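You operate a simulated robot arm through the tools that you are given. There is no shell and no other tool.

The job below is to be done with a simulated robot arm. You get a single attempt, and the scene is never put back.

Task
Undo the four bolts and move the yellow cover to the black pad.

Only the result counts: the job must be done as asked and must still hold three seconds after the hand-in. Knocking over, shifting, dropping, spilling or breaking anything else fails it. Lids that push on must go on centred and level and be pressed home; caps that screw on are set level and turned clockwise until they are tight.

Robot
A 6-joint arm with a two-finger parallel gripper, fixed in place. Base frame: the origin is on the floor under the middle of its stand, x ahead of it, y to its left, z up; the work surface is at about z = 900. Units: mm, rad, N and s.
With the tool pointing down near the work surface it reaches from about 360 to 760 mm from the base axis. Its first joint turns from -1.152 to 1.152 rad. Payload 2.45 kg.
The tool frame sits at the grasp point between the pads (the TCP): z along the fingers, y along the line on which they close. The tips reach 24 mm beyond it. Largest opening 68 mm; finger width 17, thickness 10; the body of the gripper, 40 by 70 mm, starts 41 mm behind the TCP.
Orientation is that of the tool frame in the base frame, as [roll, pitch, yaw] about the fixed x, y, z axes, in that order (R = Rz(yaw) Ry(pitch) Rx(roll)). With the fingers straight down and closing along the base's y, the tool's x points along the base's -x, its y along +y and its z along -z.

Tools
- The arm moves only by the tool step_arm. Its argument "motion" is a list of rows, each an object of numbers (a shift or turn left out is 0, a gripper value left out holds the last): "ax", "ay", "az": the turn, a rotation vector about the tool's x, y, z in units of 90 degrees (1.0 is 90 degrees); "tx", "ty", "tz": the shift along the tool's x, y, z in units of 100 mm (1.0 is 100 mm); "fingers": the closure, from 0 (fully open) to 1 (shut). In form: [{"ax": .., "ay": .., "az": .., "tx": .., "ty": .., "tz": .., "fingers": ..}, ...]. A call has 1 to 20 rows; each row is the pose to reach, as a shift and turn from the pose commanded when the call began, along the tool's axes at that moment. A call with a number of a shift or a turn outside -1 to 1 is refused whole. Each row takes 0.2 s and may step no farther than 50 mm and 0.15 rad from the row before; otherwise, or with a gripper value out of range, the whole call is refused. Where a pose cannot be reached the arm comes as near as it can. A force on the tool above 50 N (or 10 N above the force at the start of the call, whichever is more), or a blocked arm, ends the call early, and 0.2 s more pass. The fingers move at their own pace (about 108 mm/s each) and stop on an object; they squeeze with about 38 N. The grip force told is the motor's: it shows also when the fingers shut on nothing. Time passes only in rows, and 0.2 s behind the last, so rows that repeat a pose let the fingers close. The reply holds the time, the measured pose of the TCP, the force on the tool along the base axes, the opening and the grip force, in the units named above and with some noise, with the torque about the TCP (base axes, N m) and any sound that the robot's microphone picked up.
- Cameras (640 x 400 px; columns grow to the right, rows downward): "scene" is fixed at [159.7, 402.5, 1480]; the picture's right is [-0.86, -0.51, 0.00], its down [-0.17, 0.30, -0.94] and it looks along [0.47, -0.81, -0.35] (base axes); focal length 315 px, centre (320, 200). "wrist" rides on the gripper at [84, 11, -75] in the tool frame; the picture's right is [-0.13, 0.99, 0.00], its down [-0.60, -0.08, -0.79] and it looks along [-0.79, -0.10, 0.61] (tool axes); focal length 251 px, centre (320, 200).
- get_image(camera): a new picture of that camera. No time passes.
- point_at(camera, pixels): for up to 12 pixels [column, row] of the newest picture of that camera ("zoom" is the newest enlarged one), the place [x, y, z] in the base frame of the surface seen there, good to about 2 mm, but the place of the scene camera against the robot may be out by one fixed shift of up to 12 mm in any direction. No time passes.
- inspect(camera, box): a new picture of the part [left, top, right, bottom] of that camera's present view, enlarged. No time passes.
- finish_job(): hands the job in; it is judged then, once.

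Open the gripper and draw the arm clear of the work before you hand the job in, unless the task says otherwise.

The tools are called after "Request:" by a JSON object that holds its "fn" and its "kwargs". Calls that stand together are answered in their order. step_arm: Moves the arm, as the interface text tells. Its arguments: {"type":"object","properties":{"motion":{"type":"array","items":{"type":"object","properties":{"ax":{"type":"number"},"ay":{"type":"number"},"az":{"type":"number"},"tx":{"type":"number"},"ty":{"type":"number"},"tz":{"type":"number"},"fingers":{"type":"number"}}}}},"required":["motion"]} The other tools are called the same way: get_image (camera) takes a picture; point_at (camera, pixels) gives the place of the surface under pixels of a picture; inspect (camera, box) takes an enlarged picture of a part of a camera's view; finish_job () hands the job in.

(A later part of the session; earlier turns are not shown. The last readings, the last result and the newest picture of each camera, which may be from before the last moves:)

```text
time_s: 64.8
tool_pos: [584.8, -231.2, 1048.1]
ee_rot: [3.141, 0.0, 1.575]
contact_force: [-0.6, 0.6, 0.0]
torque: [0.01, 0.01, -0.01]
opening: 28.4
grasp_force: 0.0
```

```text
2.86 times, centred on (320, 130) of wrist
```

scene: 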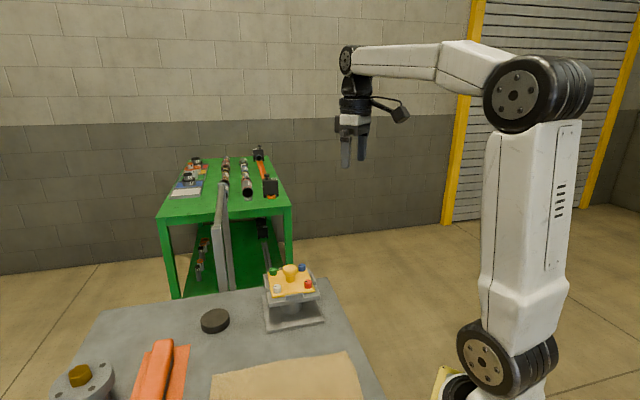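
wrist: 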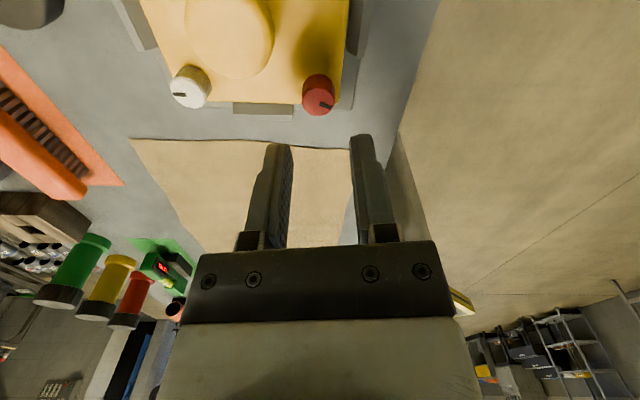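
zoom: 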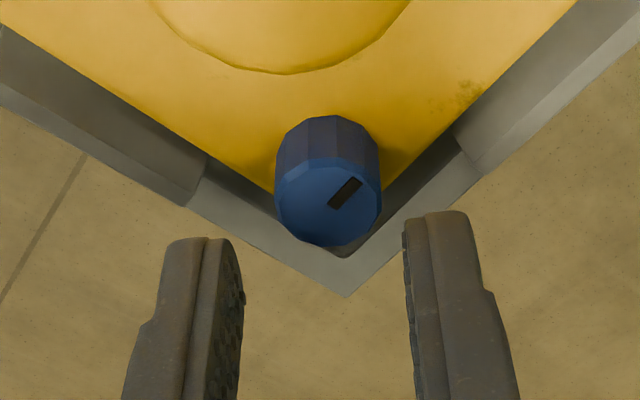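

The blue bolt top is centred at zoom (328,202), about 1.6 mm toward +x; along the other axis it is well placed. I correct and descend to z≈1026.

Request:
{"fn": "step_arm", "kwargs": {"motion": [{"ty": 0.016}, {"ty": 0.016, "tz": 0.1}, {"ty": 0.016, "tz": 0.18}, {"ty": 0.016, "tz": 0.225}, {"ty": 0.016, "tz": 0.225}]}}

Request:
{"fn": "inspect", "kwargs": {"camera": "wrist", "box": [220, 80, 420, 220]}}

```text
time_s: 66.0
tool_pos: [587.7, -230.9, 1026.5]
ee_rot: [3.139, -0.001, 1.576]
contact_force: [-0.1, -0.6, 0.1]
torque: [0.04, 0.0, 0.0]
opening: 28.6
grasp_force: 0.0
```

```text
2.86 times, centred on (320, 150) of wrist
```

zoom: 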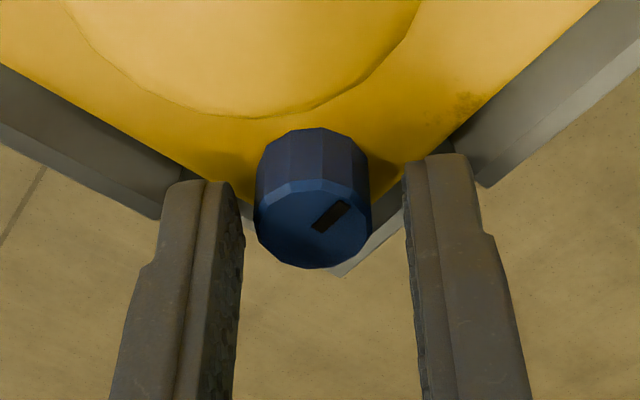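

After descending, the bolt appears ~1.7 mm to the left between the fingers. I shift back 1.7 mm, close, and turn 45° with rise.

Request:
{"fn": "step_arm", "kwargs": {"motion": [{"ty": -0.017}, {"ty": -0.017}, {"ty": -0.017, "fingers": 1.0}, {"ty": -0.017, "fingers": 1.0}, {"ty": -0.017, "fingers": 1.0}, {"ty": -0.017, "az": -0.08, "tz": -0.002}, {"ty": -0.017, "az": -0.16, "tz": -0.004}, {"ty": -0.017, "az": -0.24, "tz": -0.006}, {"ty": -0.017, "az": -0.32, "tz": -0.008}, {"ty": -0.017, "az": -0.4, "tz": -0.01}, {"ty": -0.017, "az": -0.48, "tz": -0.011}, {"ty": -0.017, "az": -0.5, "tz": -0.011}]}}

```text
time_s: 68.6
tool_pos: [586.6, -231.4, 1027.3]
ee_rot: [3.141, 0.002, 2.362]
contact_force: [-6.5, 1.4, 4.5]
torque: [0.2, 0.3, -0.02]
opening: 19.4
grasp_force: 37.1
```

Forces are small. I continue another 72° with matching rise.

Request:
{"fn": "step_arm", "kwargs": {"motion": [{"az": -0.08, "tz": -0.002}, {"az": -0.16, "tz": -0.004}, {"az": -0.24, "tz": -0.006}, {"az": -0.32, "tz": -0.008}, {"az": -0.4, "tz": -0.01}, {"az": -0.48, "tz": -0.012}, {"az": -0.56, "tz": -0.014}, {"az": -0.64, "tz": -0.016}, {"az": -0.72, "tz": -0.018}, {"az": -0.8, "tz": -0.019}]}}

```text
time_s: 70.8
tool_pos: [585.8, -233.5, 1029.4]
ee_rot: [-3.136, 0.002, -2.663]
contact_force: [-9.9, -18.3, 3.2]
torque: [-0.45, 0.58, -0.02]
opening: 19.6
grasp_force: 37.4
```

I relieve the (-10,-18) N sideways force with a small shift and turn 72° more to reach the stop.

Request:
{"fn": "step_arm", "kwargs": {"motion": [{"tx": 0.014, "ty": -0.011}, {"tx": 0.014, "ty": -0.011, "az": -0.08, "tz": -0.003}, {"tx": 0.014, "ty": -0.011, "az": -0.16, "tz": -0.005}, {"tx": 0.014, "ty": -0.011, "az": -0.24, "tz": -0.007}, {"tx": 0.014, "ty": -0.011, "az": -0.32, "tz": -0.009}, {"tx": 0.014, "ty": -0.011, "az": -0.4, "tz": -0.011}, {"tx": 0.014, "ty": -0.011, "az": -0.48, "tz": -0.012}, {"tx": 0.014, "ty": -0.011, "az": -0.56, "tz": -0.012}, {"tx": 0.014, "ty": -0.011, "az": -0.64, "tz": -0.012}, {"tx": 0.014, "ty": -0.011, "az": -0.72, "tz": -0.012}, {"tx": 0.014, "ty": -0.011, "az": -0.8, "tz": -0.012}]}}

Request:
{"fn": "inspect", "kwargs": {"camera": "wrist", "box": [220, 80, 420, 220]}}

Request:
{"fn": "point_at", "kwargs": {"camera": "zoom", "pixels": [[300, 230], [310, 250], [290, 220], [280, 240], [320, 260]]}}

```text
time_s: 73.2
tool_pos: [587.3, -233.4, 1030.9]
ee_rot: [-3.138, -0.001, -1.408]
contact_force: [12.5, -4.2, 1.0]
torque: [-0.19, -0.33, -0.39]
opening: 19.4
grasp_force: 36.8
```

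```text
2.86 times, centred on (320, 150) of wrist
```

zoom: 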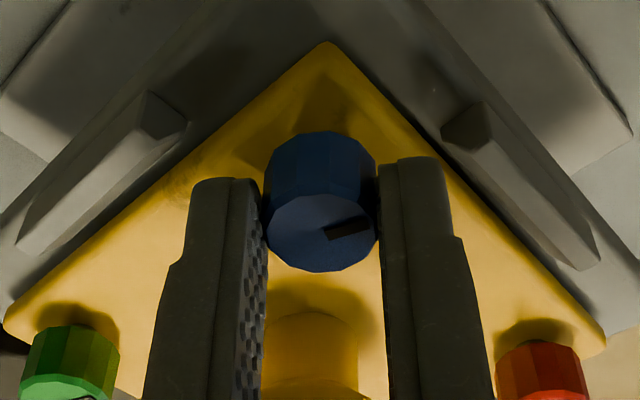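

```text
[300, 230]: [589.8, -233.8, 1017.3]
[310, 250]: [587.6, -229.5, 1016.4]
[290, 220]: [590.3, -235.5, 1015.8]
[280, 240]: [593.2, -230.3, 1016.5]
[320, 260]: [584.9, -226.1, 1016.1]
```

The blue bolt slipped at its stop (torque -0.39). I turn 20° more for certainty, then release and rise.

Request:
{"fn": "step_arm", "kwargs": {"motion": [{"ty": -0.012}, {"ty": -0.012, "az": -0.08}, {"ty": -0.012, "az": -0.16}, {"ty": -0.012, "az": -0.24}, {"ty": -0.012, "az": -0.24}]}}

Request:
{"fn": "step_arm", "kwargs": {"motion": [{"fingers": 0.58}, {"fingers": 0.58}, {"tz": -0.15}, {"tz": -0.35}, {"tz": -0.6}, {"tz": -0.8}, {"tz": -0.8}]}}

Request:
{"fn": "inspect", "kwargs": {"camera": "scene", "box": [240, 240, 340, 310]}}

Request:
{"fn": "get_image", "kwargs": {"camera": "wrist"}}

```text
time_s: 74.4
tool_pos: [586.3, -233.6, 1029.5]
ee_rot: [-3.141, 0.002, -1.029]
contact_force: [-1.4, -0.8, 0.4]
torque: [0.47, 0.19, 0.03]
opening: 19.4
grasp_force: 36.7
```

```text
time_s: 76.0
tool_pos: [587.8, -235.6, 1110.5]
ee_rot: [-3.141, -0.001, -1.034]
contact_force: [0.0, -0.5, -0.2]
torque: [0.0, 0.04, 0.01]
opening: 28.8
grasp_force: 0.1
```

```text
5.71 times, centred on (290, 275) of scene
```

zoom: 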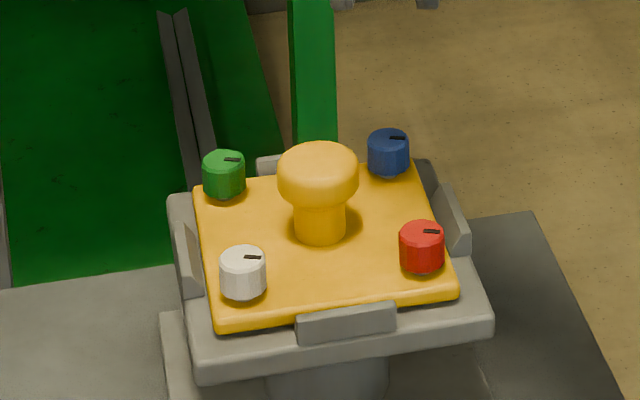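

```text
taken
```

wrist: 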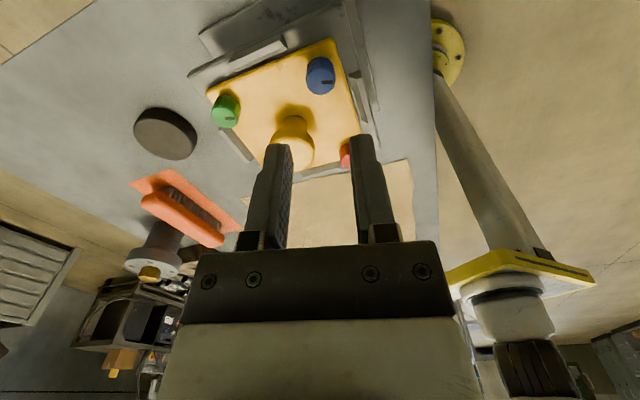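

All four bolts now stand raised with shanks showing and their marks turned the same way; the cover has not moved. Next I measure the black pad at (165,133) and the knob at (292,145) in the wrist view.

Request:
{"fn": "inspect", "kwargs": {"camera": "wrist", "box": [110, 30, 390, 200]}}

```text
2.29 times, centred on (250, 115) of wrist
```

zoom: 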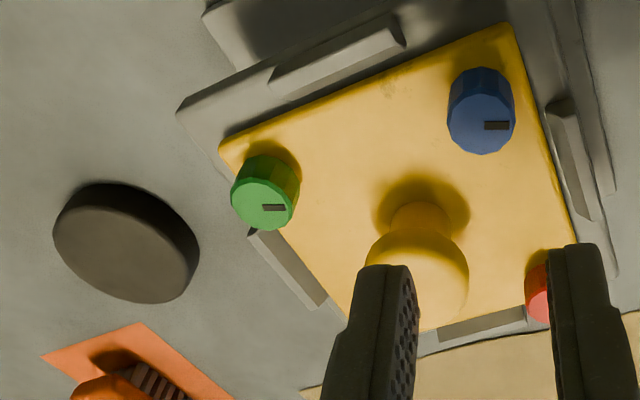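

Request:
{"fn": "point_at", "kwargs": {"camera": "zoom", "pixels": [[125, 245], [58, 232], [192, 265], [90, 205], [150, 298], [120, 192], [425, 265], [370, 260], [462, 275], [415, 232], [440, 300], [160, 215]]}}

```text
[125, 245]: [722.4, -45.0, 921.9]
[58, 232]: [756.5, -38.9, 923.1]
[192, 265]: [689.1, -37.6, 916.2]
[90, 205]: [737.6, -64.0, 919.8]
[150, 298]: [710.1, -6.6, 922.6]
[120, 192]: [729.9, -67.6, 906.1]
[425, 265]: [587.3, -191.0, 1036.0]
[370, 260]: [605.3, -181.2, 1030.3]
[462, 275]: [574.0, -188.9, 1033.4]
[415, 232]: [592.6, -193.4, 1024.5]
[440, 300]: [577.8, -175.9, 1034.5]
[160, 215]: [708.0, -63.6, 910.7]
```

The pad's top is at z≈922 near (722,-38). I check how far the orange block reaches toward the pad, since the cover's corners extend ~74 mm from its centre.

Request:
{"fn": "point_at", "kwargs": {"camera": "zoom", "pixels": [[45, 357], [140, 325], [230, 395], [100, 380], [150, 375], [185, 395]]}}

Request:
{"fn": "get_image", "kwargs": {"camera": "scene"}}

Request:
{"fn": "point_at", "kwargs": {"camera": "scene", "pixels": [[172, 350], [188, 347], [160, 345], [155, 350], [134, 395], [215, 320], [202, 318], [229, 318], [215, 310]]}}

```text
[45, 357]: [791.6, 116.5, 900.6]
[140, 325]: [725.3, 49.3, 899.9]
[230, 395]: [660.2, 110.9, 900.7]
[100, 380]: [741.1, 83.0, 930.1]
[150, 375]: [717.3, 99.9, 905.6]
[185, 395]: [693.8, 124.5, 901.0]
```

```text
taken
```

scene: 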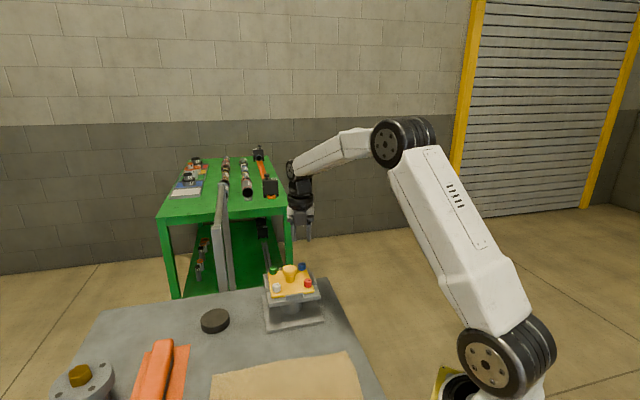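

```text
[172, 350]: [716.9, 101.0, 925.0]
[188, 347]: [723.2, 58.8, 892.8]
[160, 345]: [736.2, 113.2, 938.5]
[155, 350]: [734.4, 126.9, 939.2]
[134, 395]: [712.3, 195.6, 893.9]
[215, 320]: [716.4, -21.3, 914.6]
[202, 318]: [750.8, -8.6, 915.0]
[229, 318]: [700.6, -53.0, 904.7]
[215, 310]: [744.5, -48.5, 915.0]
```

The orange tray's nearest corner is at (725,49,900), just outside the cover's future corner at (722,36). I also check the cart and its grey board, as they lie near the far side of the path.

Request:
{"fn": "point_at", "kwargs": {"camera": "scene", "pixels": [[225, 285], [225, 240], [222, 200], [290, 215], [290, 208], [250, 215], [165, 220], [265, 228], [262, 240], [292, 240]]}}

```text
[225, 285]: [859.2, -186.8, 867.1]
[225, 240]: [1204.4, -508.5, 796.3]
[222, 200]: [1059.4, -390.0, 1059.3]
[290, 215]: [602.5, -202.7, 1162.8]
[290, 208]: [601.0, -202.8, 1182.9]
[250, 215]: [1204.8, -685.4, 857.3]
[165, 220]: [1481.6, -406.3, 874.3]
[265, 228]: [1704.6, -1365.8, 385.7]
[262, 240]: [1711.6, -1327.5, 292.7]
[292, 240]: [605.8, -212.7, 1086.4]
```

The cart is far away, so the path is clear. I move above the knob at about (587,-176.5), opening fully and turning so the fingers close along the diagonal, between the bolts.

Request:
{"fn": "step_arm", "kwargs": {"motion": [{"az": 0.084, "tx": -0.05, "ty": -0.03, "fingers": 0.0}, {"az": 0.168, "tx": -0.1, "ty": -0.06}, {"az": 0.253, "tx": -0.15, "ty": -0.089}, {"az": 0.337, "tx": -0.2, "ty": -0.119}, {"az": 0.421, "tx": -0.25, "ty": -0.148}, {"az": 0.505, "tx": -0.299, "ty": -0.178}, {"az": 0.589, "tx": -0.349, "ty": -0.208}, {"az": 0.674, "tx": -0.4, "ty": -0.238}, {"az": 0.758, "tx": -0.45, "ty": -0.268}, {"az": 0.842, "tx": -0.499, "ty": -0.297}, {"az": 0.842, "tx": -0.499, "ty": -0.297}]}}

Request:
{"fn": "inspect", "kwargs": {"camera": "wrist", "box": [190, 30, 450, 200]}}

```text
time_s: 78.4
tool_pos: [586.9, -175.4, 1109.3]
ee_rot: [-3.14, 0.0, -2.357]
contact_force: [1.1, -0.2, -0.2]
torque: [0.0, 0.01, -0.01]
opening: 67.9
grasp_force: 0.0
```

```text
2.35 times, centred on (320, 115) of wrist
```

zoom: 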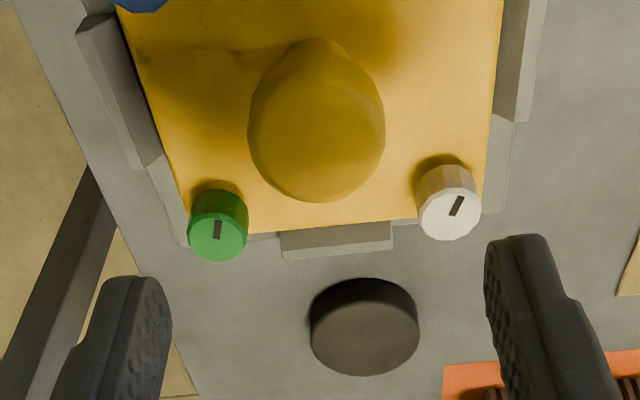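

The knob is at zoom (317,130), nearly centred between the fingers, and the pad is visible at (365,325). I measure both.

Request:
{"fn": "point_at", "kwargs": {"camera": "zoom", "pixels": [[317, 130], [250, 125], [384, 128], [317, 200], [317, 150], [365, 340], [312, 335], [419, 325], [363, 373], [368, 308], [325, 360], [405, 360]]}}

```text
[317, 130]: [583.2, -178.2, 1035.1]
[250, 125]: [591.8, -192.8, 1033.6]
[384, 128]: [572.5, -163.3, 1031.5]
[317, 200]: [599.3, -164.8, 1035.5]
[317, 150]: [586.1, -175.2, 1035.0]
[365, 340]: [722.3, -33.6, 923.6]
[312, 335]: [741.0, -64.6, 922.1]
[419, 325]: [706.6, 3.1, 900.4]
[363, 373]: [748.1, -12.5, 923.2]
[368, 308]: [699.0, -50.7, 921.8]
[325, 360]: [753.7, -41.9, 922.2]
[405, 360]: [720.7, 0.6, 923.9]
```

The pad centre is about (723,-34) but I want it more exact. I fly over to the pad empty-handed first, to check reach and measure it from nearly above.

Request:
{"fn": "step_arm", "kwargs": {"motion": [{"tx": -0.4, "ty": 0.01}, {"tx": -0.8, "ty": 0.02}, {"tx": -0.97, "ty": 0.022}]}}

Request:
{"fn": "step_arm", "kwargs": {"motion": [{"tx": -0.4, "ty": 0.01, "tz": 0.2}, {"tx": -0.8, "ty": 0.02, "tz": 0.45}, {"tx": -0.97, "ty": 0.022, "tz": 0.8}, {"tx": -0.97, "ty": 0.022, "tz": 0.8}]}}

Request:
{"fn": "step_arm", "kwargs": {"motion": [{"tx": 0}]}}

Request:
{"fn": "inspect", "kwargs": {"camera": "wrist", "box": [220, 40, 420, 180]}}

```text
time_s: 79.2
tool_pos: [654.7, -103.2, 1111.5]
ee_rot: [-3.141, -0.002, -2.359]
contact_force: [0.1, -0.5, 0.0]
torque: [-0.02, 0.0, 0.01]
opening: 68.3
grasp_force: 0.0
```

```text
time_s: 80.2
tool_pos: [721.0, -34.9, 1033.0]
ee_rot: [-3.141, 0.001, -2.354]
contact_force: [-0.3, -0.1, 0.1]
torque: [-0.01, 0.01, -0.02]
opening: 67.8
grasp_force: 0.0
```

```text
time_s: 80.6
tool_pos: [721.1, -35.5, 1032.8]
ee_rot: [-3.141, 0.0, -2.356]
contact_force: [-0.9, 0.1, -0.7]
torque: [0.01, 0.02, 0.03]
opening: 67.8
grasp_force: 0.0
```

```text
2.86 times, centred on (320, 110) of wrist
```

zoom: 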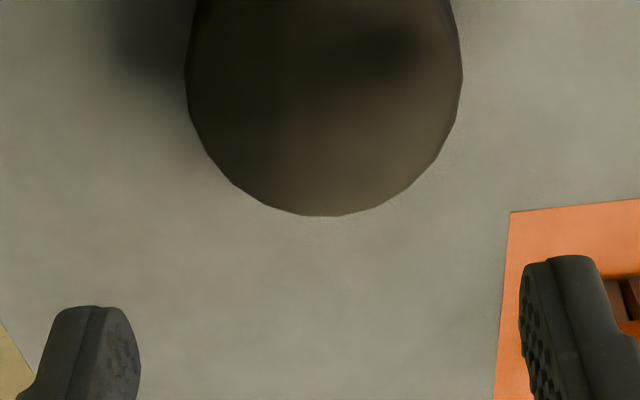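

The pad's columns span 184–462 (centre 323), so it's aligned across the fingers. I shift the crop up to see the whole pad.

Request:
{"fn": "inspect", "kwargs": {"camera": "wrist", "box": [220, 0, 420, 140]}}

Request:
{"fn": "point_at", "kwargs": {"camera": "zoom", "pixels": [[322, 320], [322, 60], [322, 50], [322, 70], [190, 190], [456, 190], [215, 265], [430, 270], [215, 120], [430, 120], [322, 325], [322, 190]]}}

```text
2.86 times, centred on (320, 70) of wrist
```

zoom: 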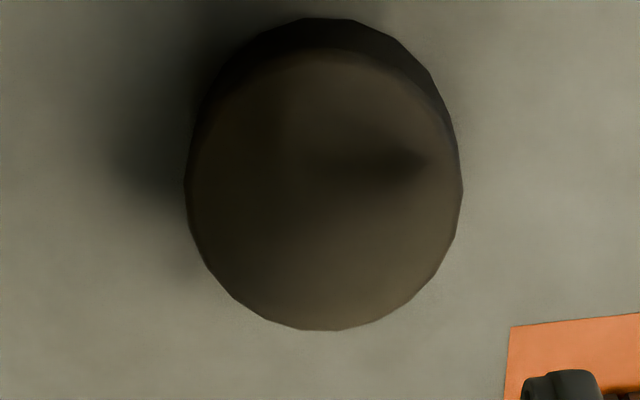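

```text
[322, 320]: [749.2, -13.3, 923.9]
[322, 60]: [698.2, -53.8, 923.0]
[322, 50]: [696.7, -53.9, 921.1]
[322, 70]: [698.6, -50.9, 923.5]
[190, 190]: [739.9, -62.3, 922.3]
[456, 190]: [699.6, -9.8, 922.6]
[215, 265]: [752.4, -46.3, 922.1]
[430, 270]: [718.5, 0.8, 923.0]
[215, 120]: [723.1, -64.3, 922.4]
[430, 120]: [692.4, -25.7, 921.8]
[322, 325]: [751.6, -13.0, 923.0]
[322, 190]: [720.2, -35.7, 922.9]
```

The circle fit gives the pad centre at (723,-33), radius ~33, top z≈922.5. I go back to above the knob, rising first.

Request:
{"fn": "step_arm", "kwargs": {"motion": [{"tz": -0.4}, {"tz": -0.75, "tx": 0.1}, {"tz": -0.8, "tx": 0.5, "ty": -0.01}, {"tz": -0.8, "tx": 0.97, "ty": -0.025}]}}

Request:
{"fn": "step_arm", "kwargs": {"motion": [{"tx": 0.4, "ty": -0.01}, {"tx": 0.8, "ty": -0.02}, {"tx": 0.975, "ty": -0.025}, {"tx": 0.975, "ty": -0.025}]}}

Request:
{"fn": "step_arm", "kwargs": {"motion": [{"tx": 0}]}}

Request:
{"fn": "inspect", "kwargs": {"camera": "wrist", "box": [220, 40, 420, 180]}}

```text
time_s: 81.6
tool_pos: [653.3, -102.0, 1108.4]
ee_rot: [-3.14, 0.002, -2.355]
contact_force: [-0.3, -0.1, 0.2]
torque: [-0.01, 0.01, -0.01]
opening: 67.9
grasp_force: 0.1
```

```text
time_s: 82.6
tool_pos: [587.2, -178.2, 1111.2]
ee_rot: [-3.14, 0.0, -2.354]
contact_force: [1.2, 0.1, -1.0]
torque: [0.0, 0.01, -0.01]
opening: 68.1
grasp_force: 0.1
```

```text
time_s: 83.0
tool_pos: [587.4, -175.8, 1111.2]
ee_rot: [-3.14, 0.0, -2.354]
contact_force: [-0.9, -0.3, 0.7]
torque: [-0.02, -0.03, -0.01]
opening: 67.9
grasp_force: 0.0
```

```text
2.86 times, centred on (320, 110) of wrist
```

zoom: 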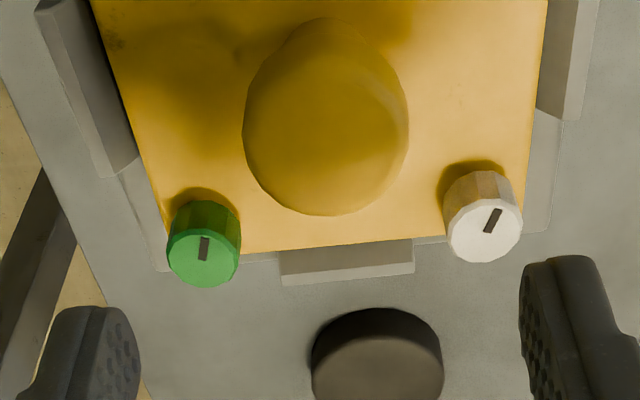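

The knob is roughly centred between the fingers (column ~325). I descend to z≈1062 and check again before going around it.

Request:
{"fn": "step_arm", "kwargs": {"motion": [{"tz": 0.25}, {"tz": 0.49}, {"tz": 0.49}]}}

Request:
{"fn": "inspect", "kwargs": {"camera": "wrist", "box": [220, 60, 420, 200]}}

Request:
{"fn": "point_at", "kwargs": {"camera": "zoom", "pixels": [[320, 230], [235, 220], [405, 220], [320, 290], [320, 180], [140, 330], [520, 330]]}}

```text
time_s: 83.8
tool_pos: [586.8, -177.7, 1062.9]
ee_rot: [-3.14, 0.001, -2.355]
contact_force: [-0.7, 0.0, 0.1]
torque: [0.01, -0.02, 0.01]
opening: 68.1
grasp_force: 0.0
```

```text
2.86 times, centred on (320, 130) of wrist
```

zoom: 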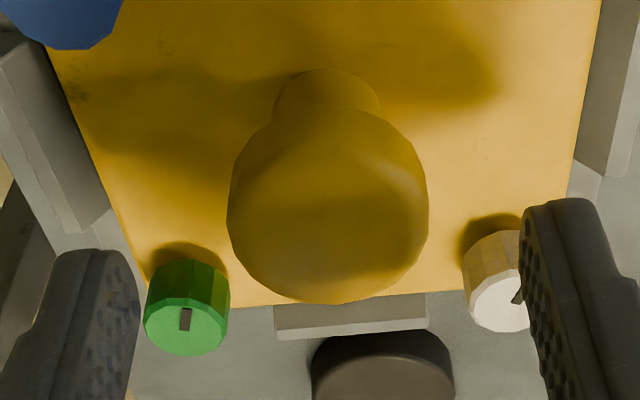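

```text
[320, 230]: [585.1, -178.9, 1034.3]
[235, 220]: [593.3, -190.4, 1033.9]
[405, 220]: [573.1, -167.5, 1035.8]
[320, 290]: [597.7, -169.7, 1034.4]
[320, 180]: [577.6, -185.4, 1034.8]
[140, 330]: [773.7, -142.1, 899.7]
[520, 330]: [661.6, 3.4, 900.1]
```

The knob is centred between the fingers (columns 228–427 against fingers 140–520) and about 1.3 mm ahead along -x of the tool. I descend around it to z≈1026 with that correction.

Request:
{"fn": "step_arm", "kwargs": {"motion": [{"tx": -0.012, "tz": 0.1}, {"tx": -0.012, "tz": 0.2}, {"tx": -0.012, "tz": 0.3}, {"tx": -0.012, "tz": 0.37}, {"tx": -0.012, "tz": 0.37}]}}

Request:
{"fn": "inspect", "kwargs": {"camera": "wrist", "box": [220, 80, 420, 220]}}

```text
time_s: 85.0
tool_pos: [588.0, -175.8, 1025.2]
ee_rot: [-3.139, 0.0, -2.355]
contact_force: [0.3, 0.1, -0.4]
torque: [0.0, 0.01, 0.02]
opening: 68.0
grasp_force: 0.1
```

```text
2.86 times, centred on (320, 150) of wrist
```

zoom: 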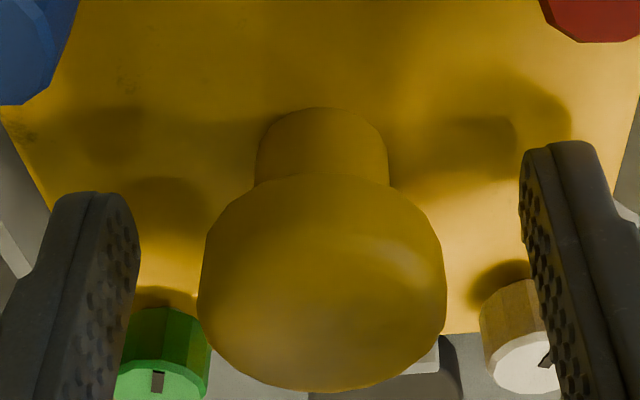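

The knob head is between the fingers with the pads around its widest part. I close on it and check grip and force.

Request:
{"fn": "step_arm", "kwargs": {"motion": [{"fingers": 1.0}, {"fingers": 1.0}, {"fingers": 1.0}, {"fingers": 1.0}]}}

Request:
{"fn": "inspect", "kwargs": {"camera": "wrist", "box": [220, 80, 420, 220]}}

```text
time_s: 86.0
tool_pos: [587.8, -174.5, 1025.3]
ee_rot: [3.141, 0.0, -2.355]
contact_force: [-1.7, 1.8, -0.5]
torque: [0.2, 0.2, 0.0]
opening: 37.8
grasp_force: 38.2
```

```text
2.86 times, centred on (320, 150) of wrist
```

zoom: 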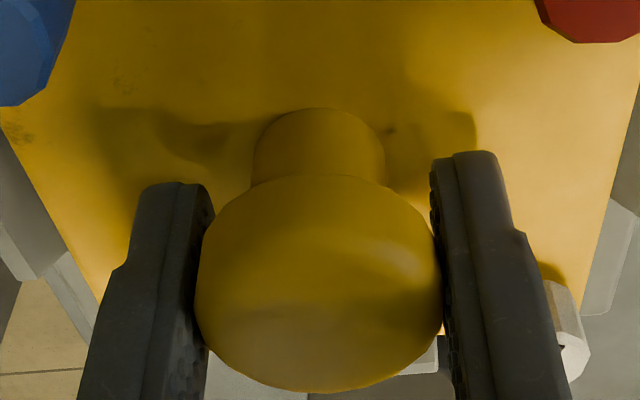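

The knob is gripped (opening 37.8, 38 N). I lift slowly by 8 mm and watch the load.

Request:
{"fn": "step_arm", "kwargs": {"motion": [{"tz": -0.01}, {"tz": -0.02}, {"tz": -0.03}, {"tz": -0.05}, {"tz": -0.08}]}}

Request:
{"fn": "inspect", "kwargs": {"camera": "scene", "box": [240, 240, 340, 310]}}

```text
time_s: 87.2
tool_pos: [589.0, -174.5, 1032.4]
ee_rot: [3.141, -0.001, -2.354]
contact_force: [-0.4, -0.1, -10.6]
torque: [-0.01, 0.0, -0.01]
opening: 37.8
grasp_force: 37.7
```

```text
5.71 times, centred on (290, 275) of scene
```

zoom: 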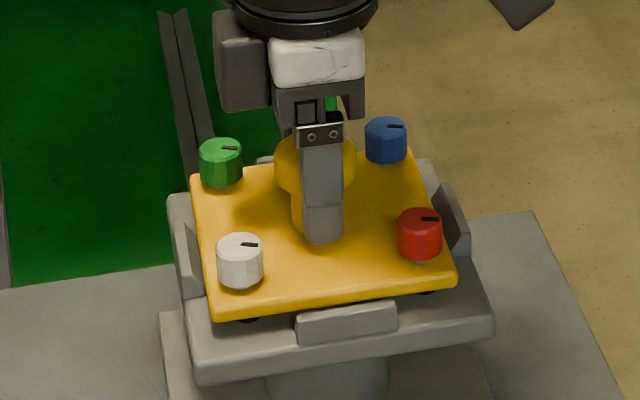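

The cover lifts freely with all four bolts (load about 10.6 N, no torque). I lift it straight up another 70 mm gently.

Request:
{"fn": "step_arm", "kwargs": {"motion": [{"tz": -0.05}, {"tz": -0.13}, {"tz": -0.23}, {"tz": -0.34}, {"tz": -0.45}, {"tz": -0.56}, {"tz": -0.65}, {"tz": -0.7}, {"tz": -0.7}]}}

Request:
{"fn": "get_image", "kwargs": {"camera": "scene"}}

Request:
{"fn": "inspect", "kwargs": {"camera": "scene", "box": [220, 210, 360, 310]}}

```text
time_s: 89.2
tool_pos: [589.4, -174.8, 1104.2]
ee_rot: [-3.141, 0.0, -2.355]
contact_force: [0.3, -0.7, -10.1]
torque: [0.01, 0.02, 0.02]
opening: 37.6
grasp_force: 38.0
```

```text
taken
```

scene: 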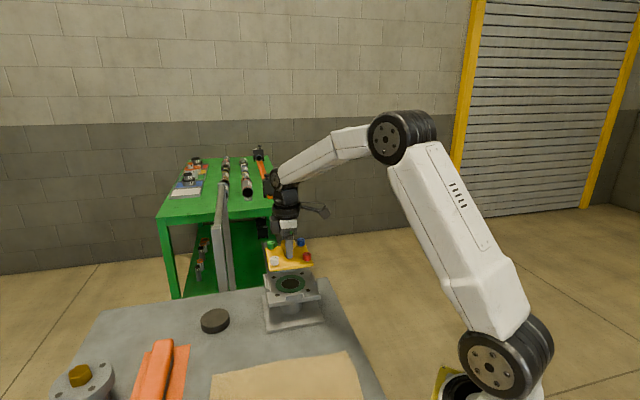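

```text
4.00 times, centred on (290, 260) of scene
```

zoom: 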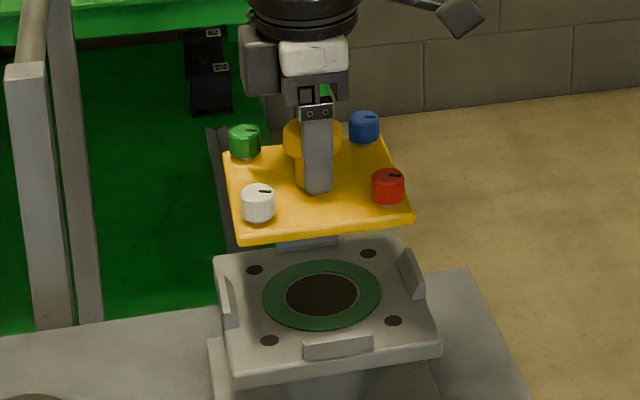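

The cover is well clear; the empty seat with gasket and holes is visible. I measure the seat's top height to know the cover's thickness for the set-down height.

Request:
{"fn": "point_at", "kwargs": {"camera": "zoom", "pixels": [[245, 320], [400, 300], [350, 262], [300, 285], [320, 210], [270, 210], [235, 236], [400, 222], [340, 200]]}}

```text
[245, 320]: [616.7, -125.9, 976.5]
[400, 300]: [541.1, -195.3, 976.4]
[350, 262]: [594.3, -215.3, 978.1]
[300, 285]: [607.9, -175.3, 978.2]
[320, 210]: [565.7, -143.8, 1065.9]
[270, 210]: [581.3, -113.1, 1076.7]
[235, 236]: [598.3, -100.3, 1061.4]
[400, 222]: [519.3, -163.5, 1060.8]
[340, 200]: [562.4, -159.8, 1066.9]
```

The seat top corrects to z≈984–985, so the cover's underside is ~40 mm below the TCP; set-down on the pad should be at TCP z≈963. I now check where the cover's centre lies relative to the TCP with the wrist camera.

Request:
{"fn": "get_image", "kwargs": {"camera": "wrist"}}

```text
taken
```

wrist: 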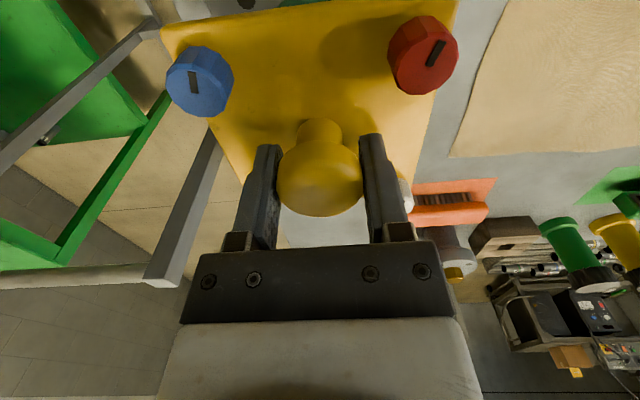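

Request:
{"fn": "inspect", "kwargs": {"camera": "wrist", "box": [150, 0, 470, 200]}}

Request:
{"fn": "point_at", "kwargs": {"camera": "zoom", "pixels": [[95, 168], [36, 162], [164, 165], [95, 230], [545, 110], [477, 115], [614, 90], [545, 185], [548, 40], [90, 105], [330, 350], [330, 420]]}}

```text
2.00 times, centred on (310, 100) of wrist
```

zoom: 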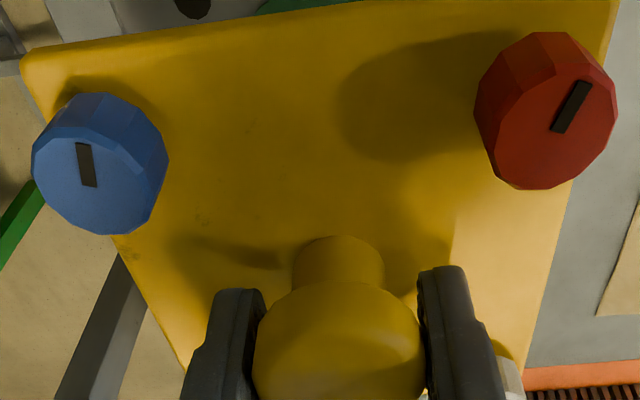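

```text
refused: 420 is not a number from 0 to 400
```

I query again with pixels inside the picture.

Request:
{"fn": "point_at", "kwargs": {"camera": "zoom", "pixels": [[92, 180], [38, 165], [150, 185], [88, 225], [100, 135], [545, 130], [482, 115], [608, 110], [540, 182], [555, 75], [30, 60], [330, 380]]}}

```text
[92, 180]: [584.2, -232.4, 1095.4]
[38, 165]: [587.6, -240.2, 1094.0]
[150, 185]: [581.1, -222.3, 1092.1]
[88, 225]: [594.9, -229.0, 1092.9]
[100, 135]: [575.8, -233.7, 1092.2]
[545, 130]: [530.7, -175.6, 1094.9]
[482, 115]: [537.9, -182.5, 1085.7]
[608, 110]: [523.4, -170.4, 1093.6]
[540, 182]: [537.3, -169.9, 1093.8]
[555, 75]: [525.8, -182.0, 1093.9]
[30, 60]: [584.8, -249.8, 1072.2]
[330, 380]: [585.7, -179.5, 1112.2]
```

I take a few more resting readings to average the TCP position.

Request:
{"fn": "step_arm", "kwargs": {"motion": [{"tx": 0}]}}

Request:
{"fn": "step_arm", "kwargs": {"motion": [{"tx": 0}]}}

Request:
{"fn": "step_arm", "kwargs": {"motion": [{"tx": 0}]}}

```text
time_s: 89.6
tool_pos: [588.7, -175.5, 1103.0]
ee_rot: [-3.141, 0.001, -2.355]
contact_force: [-0.1, -0.1, -9.7]
torque: [0.05, -0.03, -0.02]
opening: 37.9
grasp_force: 37.9
```

```text
time_s: 90.0
tool_pos: [588.7, -174.4, 1103.1]
ee_rot: [-3.141, 0.0, -2.355]
contact_force: [-0.1, 0.4, -9.7]
torque: [0.01, -0.03, 0.01]
opening: 37.5
grasp_force: 38.3
```

```text
time_s: 90.4
tool_pos: [589.3, -173.6, 1103.6]
ee_rot: [3.141, 0.0, -2.355]
contact_force: [0.3, 0.4, -10.0]
torque: [-0.01, 0.02, 0.0]
opening: 37.5
grasp_force: 37.9
```

The TCP averages (589.0,-174.6) with the cover centre ~2 mm behind it. I carry the cover level at this height toward the pad, in gentle steps.

Request:
{"fn": "step_arm", "kwargs": {"motion": [{"tx": -0.04, "ty": 0.001}, {"tx": -0.12, "ty": 0.003}, {"tx": -0.23, "ty": 0.006}, {"tx": -0.36, "ty": 0.009}, {"tx": -0.5, "ty": 0.012}, {"tx": -0.63, "ty": 0.015}, {"tx": -0.76, "ty": 0.018}, {"tx": -0.87, "ty": 0.021}, {"tx": -0.95, "ty": 0.023}, {"tx": -0.98, "ty": 0.024}]}}

Request:
{"fn": "step_arm", "kwargs": {"motion": [{"tx": -0.04, "ty": 0.001}, {"tx": -0.12, "ty": 0.003}, {"tx": -0.23, "ty": 0.006}, {"tx": -0.36, "ty": 0.009}, {"tx": -0.5, "ty": 0.012}, {"tx": -0.63, "ty": 0.015}, {"tx": -0.76, "ty": 0.018}, {"tx": -0.87, "ty": 0.021}, {"tx": -0.95, "ty": 0.023}, {"tx": -0.98, "ty": 0.024}, {"tx": -0.98, "ty": 0.024}]}}

Request:
{"fn": "step_arm", "kwargs": {"motion": [{"tx": 0}]}}

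Request:
{"fn": "inspect", "kwargs": {"camera": "scene", "box": [140, 230, 300, 340]}}

```text
time_s: 92.6
tool_pos: [653.9, -103.5, 1102.6]
ee_rot: [3.141, 0.0, -2.355]
contact_force: [-1.4, -0.1, -9.2]
torque: [0.01, -0.01, -0.01]
opening: 37.7
grasp_force: 38.1
```

```text
time_s: 95.0
tool_pos: [723.5, -31.6, 1102.0]
ee_rot: [-3.141, 0.001, -2.354]
contact_force: [-0.4, -0.2, -9.3]
torque: [0.01, -0.03, 0.02]
opening: 38.0
grasp_force: 38.4
```

```text
time_s: 95.4
tool_pos: [723.5, -31.8, 1101.9]
ee_rot: [-3.141, -0.001, -2.354]
contact_force: [0.6, -0.7, -10.2]
torque: [0.02, -0.04, 0.03]
opening: 37.7
grasp_force: 37.7
```

```text
3.64 times, centred on (220, 285) of scene
```

zoom: 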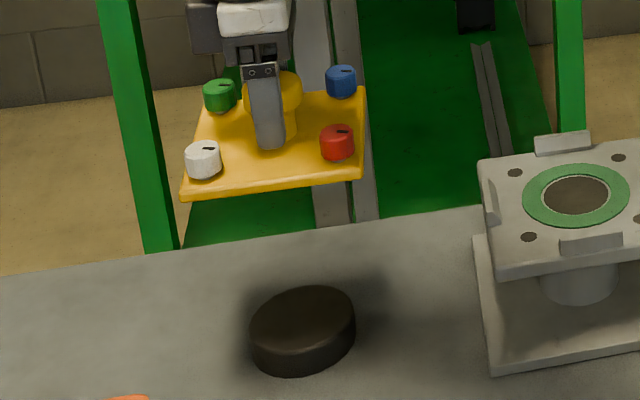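

The cover is above the pad at (723.5,-31.7). I descend 100 mm gently with a ~1.4 mm correction, keeping 40 mm above the pad.

Request:
{"fn": "step_arm", "kwargs": {"motion": [{"tx": -0.006, "ty": -0.012, "tz": 0.05}, {"tx": -0.006, "ty": -0.012, "tz": 0.15}, {"tx": -0.006, "ty": -0.012, "tz": 0.28}, {"tx": -0.006, "ty": -0.012, "tz": 0.42}, {"tx": -0.006, "ty": -0.012, "tz": 0.56}, {"tx": -0.006, "ty": -0.012, "tz": 0.7}, {"tx": -0.006, "ty": -0.012, "tz": 0.83}, {"tx": -0.006, "ty": -0.012, "tz": 0.93}, {"tx": -0.006, "ty": -0.012, "tz": 1.0}, {"tx": -0.006, "ty": -0.012, "tz": 1.0}]}}

Request:
{"fn": "step_arm", "kwargs": {"motion": [{"tx": 0}]}}

Request:
{"fn": "inspect", "kwargs": {"camera": "scene", "box": [140, 250, 300, 360]}}

Request:
{"fn": "get_image", "kwargs": {"camera": "wrist"}}

```text
time_s: 97.6
tool_pos: [723.4, -34.8, 1001.1]
ee_rot: [-3.14, 0.001, -2.354]
contact_force: [0.2, 0.3, -10.6]
torque: [0.02, 0.0, 0.0]
opening: 37.5
grasp_force: 37.9
```

```text
time_s: 98.0
tool_pos: [724.6, -35.3, 1002.4]
ee_rot: [3.141, -0.001, -2.353]
contact_force: [-0.7, 0.2, -10.4]
torque: [-0.04, 0.0, 0.0]
opening: 37.6
grasp_force: 38.1
```

```text
3.64 times, centred on (220, 305) of scene
```

zoom: 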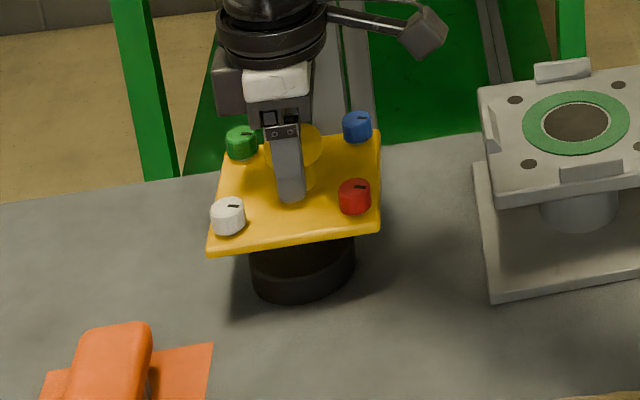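

```text
taken
```

wrist: 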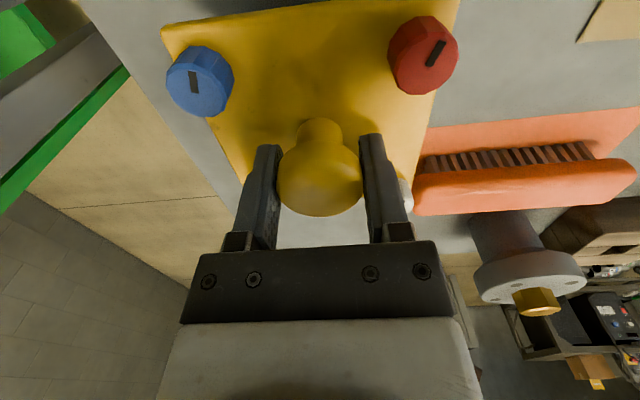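

The TCP reads (724,-35). I check the cover's position here through the wrist camera on the blue and red bolt tops.

Request:
{"fn": "inspect", "kwargs": {"camera": "wrist", "box": [150, 0, 470, 200]}}

Request:
{"fn": "point_at", "kwargs": {"camera": "zoom", "pixels": [[92, 180], [38, 165], [150, 185], [88, 225], [100, 135], [545, 130], [608, 110], [540, 182], [555, 75], [510, 165], [30, 60], [580, 150]]}}

```text
2.00 times, centred on (310, 100) of wrist
```

zoom: 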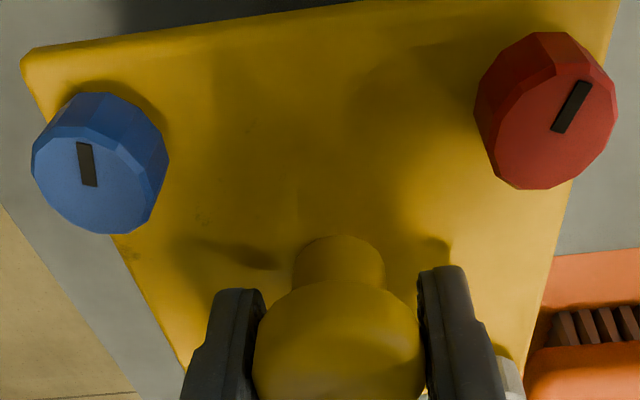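

```text
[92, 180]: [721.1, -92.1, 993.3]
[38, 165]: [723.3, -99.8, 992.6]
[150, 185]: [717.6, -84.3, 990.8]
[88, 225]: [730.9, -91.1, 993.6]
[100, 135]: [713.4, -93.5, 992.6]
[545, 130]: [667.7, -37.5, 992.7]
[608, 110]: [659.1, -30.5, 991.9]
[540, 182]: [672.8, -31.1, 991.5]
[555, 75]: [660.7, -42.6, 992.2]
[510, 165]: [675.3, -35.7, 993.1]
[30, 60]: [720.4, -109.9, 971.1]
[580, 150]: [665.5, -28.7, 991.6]
```

The cover hasn't slipped in the grip; its centre is at about (722.2,-36) against the pad's (723,-33). I shift +0.8,+3 and descend 30 mm, ending ~9 mm above the pad.

Request:
{"fn": "step_arm", "kwargs": {"motion": [{"tx": -0.014, "ty": 0.008, "tz": 0.03}, {"tx": -0.027, "ty": 0.0155, "tz": 0.08}, {"tx": -0.027, "ty": 0.0155, "tz": 0.15}, {"tx": -0.027, "ty": 0.0155, "tz": 0.22}, {"tx": -0.027, "ty": 0.0155, "tz": 0.27}, {"tx": -0.027, "ty": 0.0155, "tz": 0.3}, {"tx": -0.027, "ty": 0.0155, "tz": 0.3}]}}

Request:
{"fn": "step_arm", "kwargs": {"motion": [{"tx": 0}]}}

Request:
{"fn": "inspect", "kwargs": {"camera": "scene", "box": [170, 280, 270, 350]}}

```text
time_s: 99.6
tool_pos: [725.3, -29.7, 973.2]
ee_rot: [3.141, 0.0, -2.355]
contact_force: [0.3, -0.3, -9.9]
torque: [0.02, 0.0, 0.03]
opening: 37.7
grasp_force: 38.0
```

```text
time_s: 100.0
tool_pos: [725.3, -30.1, 972.5]
ee_rot: [3.14, 0.0, -2.355]
contact_force: [-0.4, 0.3, -10.8]
torque: [-0.01, -0.02, -0.02]
opening: 37.6
grasp_force: 37.7
```

```text
5.71 times, centred on (220, 315) of scene
```

zoom: 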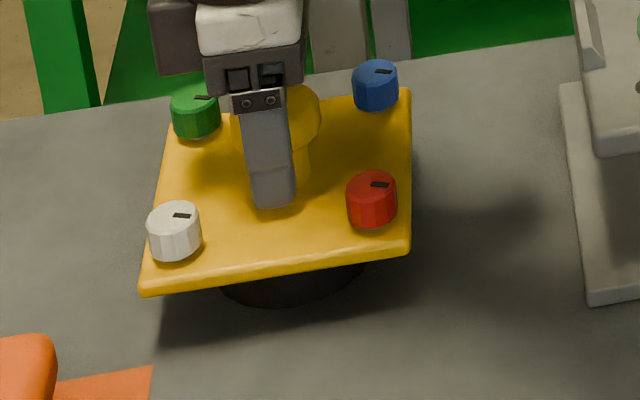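

The TCP is ~2 mm past in y; I correct that and descend another 6 mm, then check the force.

Request:
{"fn": "step_arm", "kwargs": {"motion": [{"tx": 0.014, "ty": -0.009, "tz": 0.01}, {"tx": 0.014, "ty": -0.009, "tz": 0.03}, {"tx": 0.014, "ty": -0.009, "tz": 0.05}, {"tx": 0.014, "ty": -0.009, "tz": 0.06}, {"tx": 0.014, "ty": -0.009, "tz": 0.06}]}}

Request:
{"fn": "step_arm", "kwargs": {"motion": [{"tx": 0}]}}

```text
time_s: 101.2
tool_pos: [725.2, -33.1, 966.2]
ee_rot: [3.141, -0.001, -2.352]
contact_force: [-1.2, 0.2, -9.7]
torque: [0.04, -0.02, -0.04]
opening: 37.9
grasp_force: 38.3
```

```text
time_s: 101.6
tool_pos: [725.0, -32.4, 967.0]
ee_rot: [-3.14, 0.001, -2.354]
contact_force: [-0.3, -0.4, -9.5]
torque: [-0.01, 0.02, 0.0]
opening: 37.9
grasp_force: 37.7
```

TCP is (725.0,-32.6,966.6), on target, still no contact. I go down in small steps of 1 mm per row for 3 mm.

Request:
{"fn": "step_arm", "kwargs": {"motion": [{"tz": 0.01}, {"tz": 0.02}, {"tz": 0.03}, {"tz": 0.03}]}}

```text
time_s: 102.6
tool_pos: [725.4, -32.0, 964.1]
ee_rot: [-3.141, 0.0, -2.354]
contact_force: [1.0, 0.7, -10.2]
torque: [0.05, 0.0, 0.01]
opening: 37.8
grasp_force: 37.7
```

Still hanging free (-10.2 N). I go down another 2 mm.

Request:
{"fn": "step_arm", "kwargs": {"motion": [{"tz": 0.005}, {"tz": 0.01}, {"tz": 0.015}, {"tz": 0.02}, {"tz": 0.02}]}}

```text
time_s: 103.8
tool_pos: [724.7, -31.3, 963.7]
ee_rot: [-3.14, 0.001, -2.355]
contact_force: [-8.9, 3.0, 12.0]
torque: [-0.14, 1.01, -0.08]
opening: 38.1
grasp_force: 38.0
```

Contact: vertical force is now +12 N with a torque of 1 N m about y, so one side touched first. I look at how the cover sits.

Request:
{"fn": "inspect", "kwargs": {"camera": "scene", "box": [170, 280, 270, 350]}}

Request:
{"fn": "inspect", "kwargs": {"camera": "wrist", "box": [150, 0, 470, 200]}}

Request:
{"fn": "point_at", "kwargs": {"camera": "zoom", "pixels": [[30, 60], [210, 220], [200, 60], [400, 40], [600, 20], [300, 180], [450, 230], [180, 300], [520, 330]]}}

```text
5.71 times, centred on (220, 315) of scene
```

zoom: 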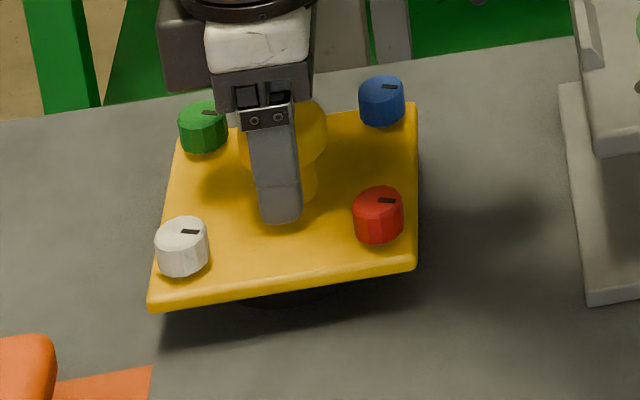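

```text
2.00 times, centred on (310, 100) of wrist
```

zoom: 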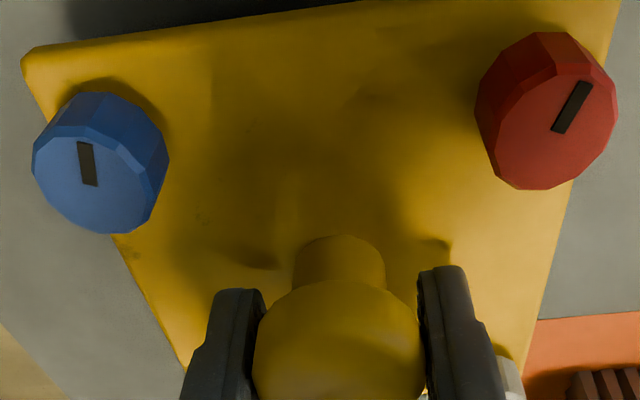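

```text
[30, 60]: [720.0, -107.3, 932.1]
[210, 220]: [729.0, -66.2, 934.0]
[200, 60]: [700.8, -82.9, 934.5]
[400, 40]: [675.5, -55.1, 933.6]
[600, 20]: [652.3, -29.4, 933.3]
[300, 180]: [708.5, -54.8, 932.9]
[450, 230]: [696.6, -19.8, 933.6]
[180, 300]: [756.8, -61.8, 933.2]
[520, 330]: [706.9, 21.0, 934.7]
```

The cover's top reads 933–934 all over, so it sits level on the pad. I ease up ~0.7 mm and shift slightly along the force to unload the contact before releasing.

Request:
{"fn": "step_arm", "kwargs": {"motion": [{"tx": 0.004, "ty": 0.006, "tz": -0.007}, {"tx": 0.004, "ty": 0.006, "tz": -0.007}]}}

```text
time_s: 104.4
tool_pos: [723.6, -31.3, 964.0]
ee_rot: [-3.137, 0.005, -2.354]
contact_force: [5.3, 6.6, 9.8]
torque: [0.07, 0.41, -0.15]
opening: 37.7
grasp_force: 38.2
```

Torque fell to 0.4 N m, vertical force is still +10 N. I ease up another 0.7 mm.

Request:
{"fn": "step_arm", "kwargs": {"motion": [{"tx": -0.006, "tz": -0.007}, {"tx": -0.006, "tz": -0.007}]}}

```text
time_s: 105.0
tool_pos: [725.3, -31.0, 963.0]
ee_rot: [-3.138, 0.004, -2.354]
contact_force: [7.1, 4.1, 8.3]
torque: [0.06, 0.0, 0.01]
opening: 37.7
grasp_force: 37.6
```

Torque is now zero and forces are small: the cover lies flat on the pad. I open the fingers fully while holding still.

Request:
{"fn": "step_arm", "kwargs": {"motion": [{"fingers": 0.3}, {"fingers": 0.0}, {"fingers": 0.0}, {"fingers": 0.0}]}}

Request:
{"fn": "inspect", "kwargs": {"camera": "wrist", "box": [150, 0, 470, 200]}}

Request:
{"fn": "point_at", "kwargs": {"camera": "zoom", "pixels": [[30, 60], [210, 220], [200, 60], [400, 40], [600, 20], [300, 180], [450, 230], [92, 180], [545, 130]]}}

```text
time_s: 106.0
tool_pos: [723.7, -30.7, 963.7]
ee_rot: [3.142, 0.0, -2.356]
contact_force: [0.7, 0.3, 0.0]
torque: [-0.03, 0.02, -0.01]
opening: 67.7
grasp_force: 0.0
```

```text
2.00 times, centred on (310, 100) of wrist
```

zoom: 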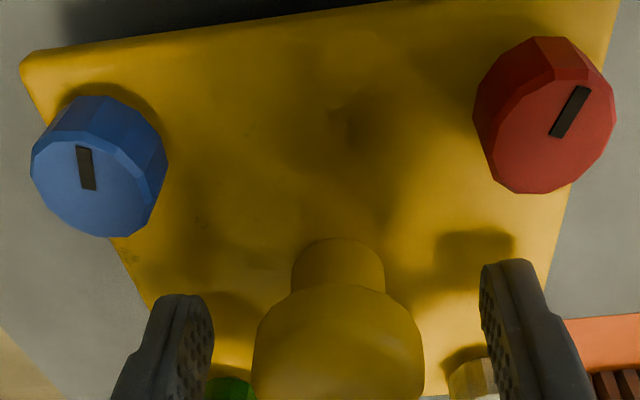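

```text
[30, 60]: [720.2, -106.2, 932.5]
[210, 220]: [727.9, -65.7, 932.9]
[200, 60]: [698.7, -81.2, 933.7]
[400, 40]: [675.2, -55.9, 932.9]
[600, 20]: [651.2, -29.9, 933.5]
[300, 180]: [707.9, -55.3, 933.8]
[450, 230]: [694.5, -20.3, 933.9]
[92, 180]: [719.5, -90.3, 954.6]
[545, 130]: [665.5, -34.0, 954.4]
```

The cover lies level and free. I raise the arm straight up, well clear of the knob.

Request:
{"fn": "step_arm", "kwargs": {"motion": [{"tz": -0.1}, {"tz": -0.25}, {"tz": -0.5}, {"tz": -0.8}, {"tz": -1.0}]}}

Request:
{"fn": "step_arm", "kwargs": {"motion": [{"tz": -0.4, "tx": 0.2}, {"tz": -0.6, "tx": 0.5}, {"tz": -0.8, "tx": 0.8}, {"tz": -1.0, "tx": 1.0}, {"tz": -1.0, "tx": 1.0}]}}

Request:
{"fn": "get_image", "kwargs": {"camera": "scene"}}

Request:
{"fn": "inspect", "kwargs": {"camera": "wrist", "box": [200, 0, 520, 200]}}

Request:
{"fn": "inspect", "kwargs": {"camera": "scene", "box": [140, 270, 340, 380]}}

```text
time_s: 107.2
tool_pos: [724.3, -29.1, 1064.4]
ee_rot: [-3.141, 0.001, -2.354]
contact_force: [-0.7, -0.7, -0.7]
torque: [0.02, -0.02, -0.02]
opening: 68.2
grasp_force: 0.1
```

```text
time_s: 108.4
tool_pos: [654.8, -105.2, 1162.2]
ee_rot: [3.141, -0.001, -2.356]
contact_force: [0.1, 0.4, 0.0]
torque: [0.02, 0.02, -0.02]
opening: 68.1
grasp_force: 0.1
```

```text
taken
```

scene: 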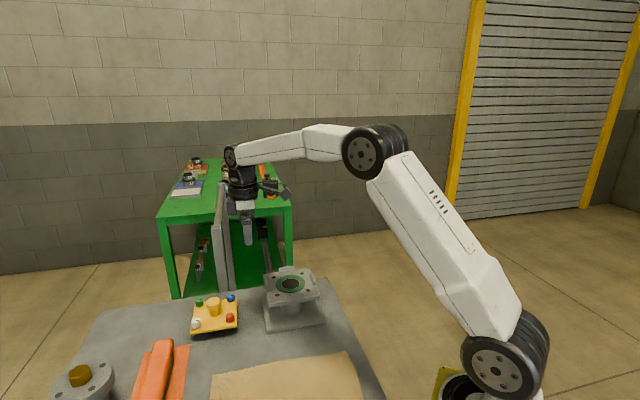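

```text
2.00 times, centred on (360, 100) of wrist
```

zoom: 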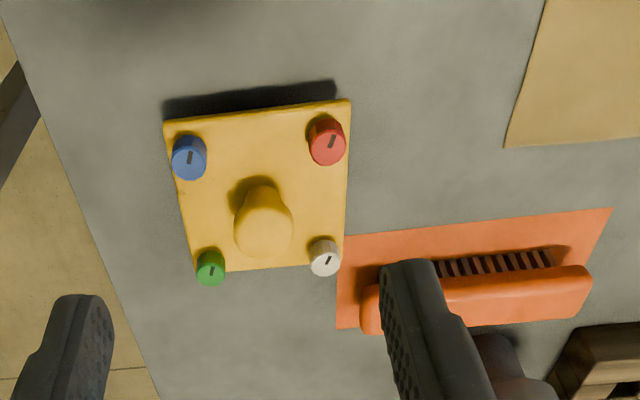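

```text
3.20 times, centred on (240, 325) of scene
```

zoom: 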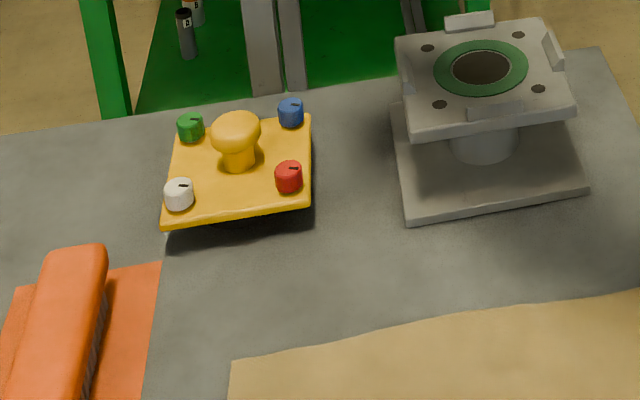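

The cover rests on the pad and the arm is clear. I check its final centre from the bolt tops, using the scene view against the earlier pad measurement.

Request:
{"fn": "point_at", "kwargs": {"camera": "zoom", "pixels": [[179, 184], [190, 119], [291, 103], [289, 167], [165, 218], [308, 210], [310, 120], [236, 125], [262, 195], [200, 160]]}}

Request:
{"fn": "inspect", "kwargs": {"camera": "wrist", "box": [240, 30, 400, 150]}}

```text
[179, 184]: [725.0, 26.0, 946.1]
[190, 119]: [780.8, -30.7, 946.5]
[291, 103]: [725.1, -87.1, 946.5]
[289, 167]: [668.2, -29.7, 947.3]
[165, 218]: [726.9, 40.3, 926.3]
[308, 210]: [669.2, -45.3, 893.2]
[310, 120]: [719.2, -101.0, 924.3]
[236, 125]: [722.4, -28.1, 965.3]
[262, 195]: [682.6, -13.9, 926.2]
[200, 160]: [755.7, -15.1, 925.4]
```

```text
3.33 times, centred on (320, 90) of wrist
```

zoom: 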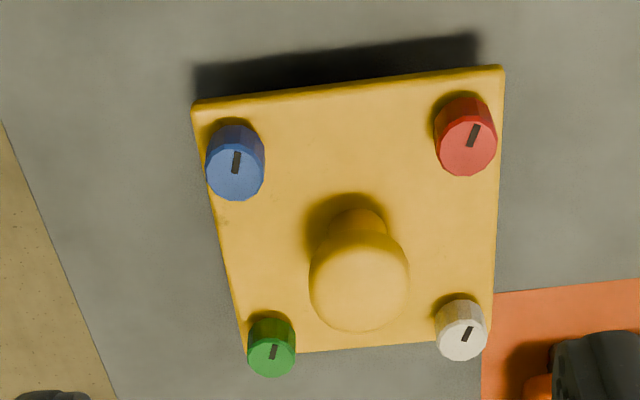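

Request:
{"fn": "point_at", "kwargs": {"camera": "zoom", "pixels": [[236, 172], [467, 147], [271, 354], [461, 340], [195, 105], [500, 70], [360, 290], [250, 250], [420, 200], [300, 130], [340, 110], [300, 330]]}}

```text
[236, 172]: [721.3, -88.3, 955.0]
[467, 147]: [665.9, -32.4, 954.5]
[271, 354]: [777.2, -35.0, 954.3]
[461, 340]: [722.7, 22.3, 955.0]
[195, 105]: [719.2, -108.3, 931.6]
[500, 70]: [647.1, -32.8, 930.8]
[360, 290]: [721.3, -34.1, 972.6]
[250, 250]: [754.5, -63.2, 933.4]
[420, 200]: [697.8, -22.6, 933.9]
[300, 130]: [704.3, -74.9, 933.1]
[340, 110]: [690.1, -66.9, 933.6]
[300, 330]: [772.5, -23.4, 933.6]
```

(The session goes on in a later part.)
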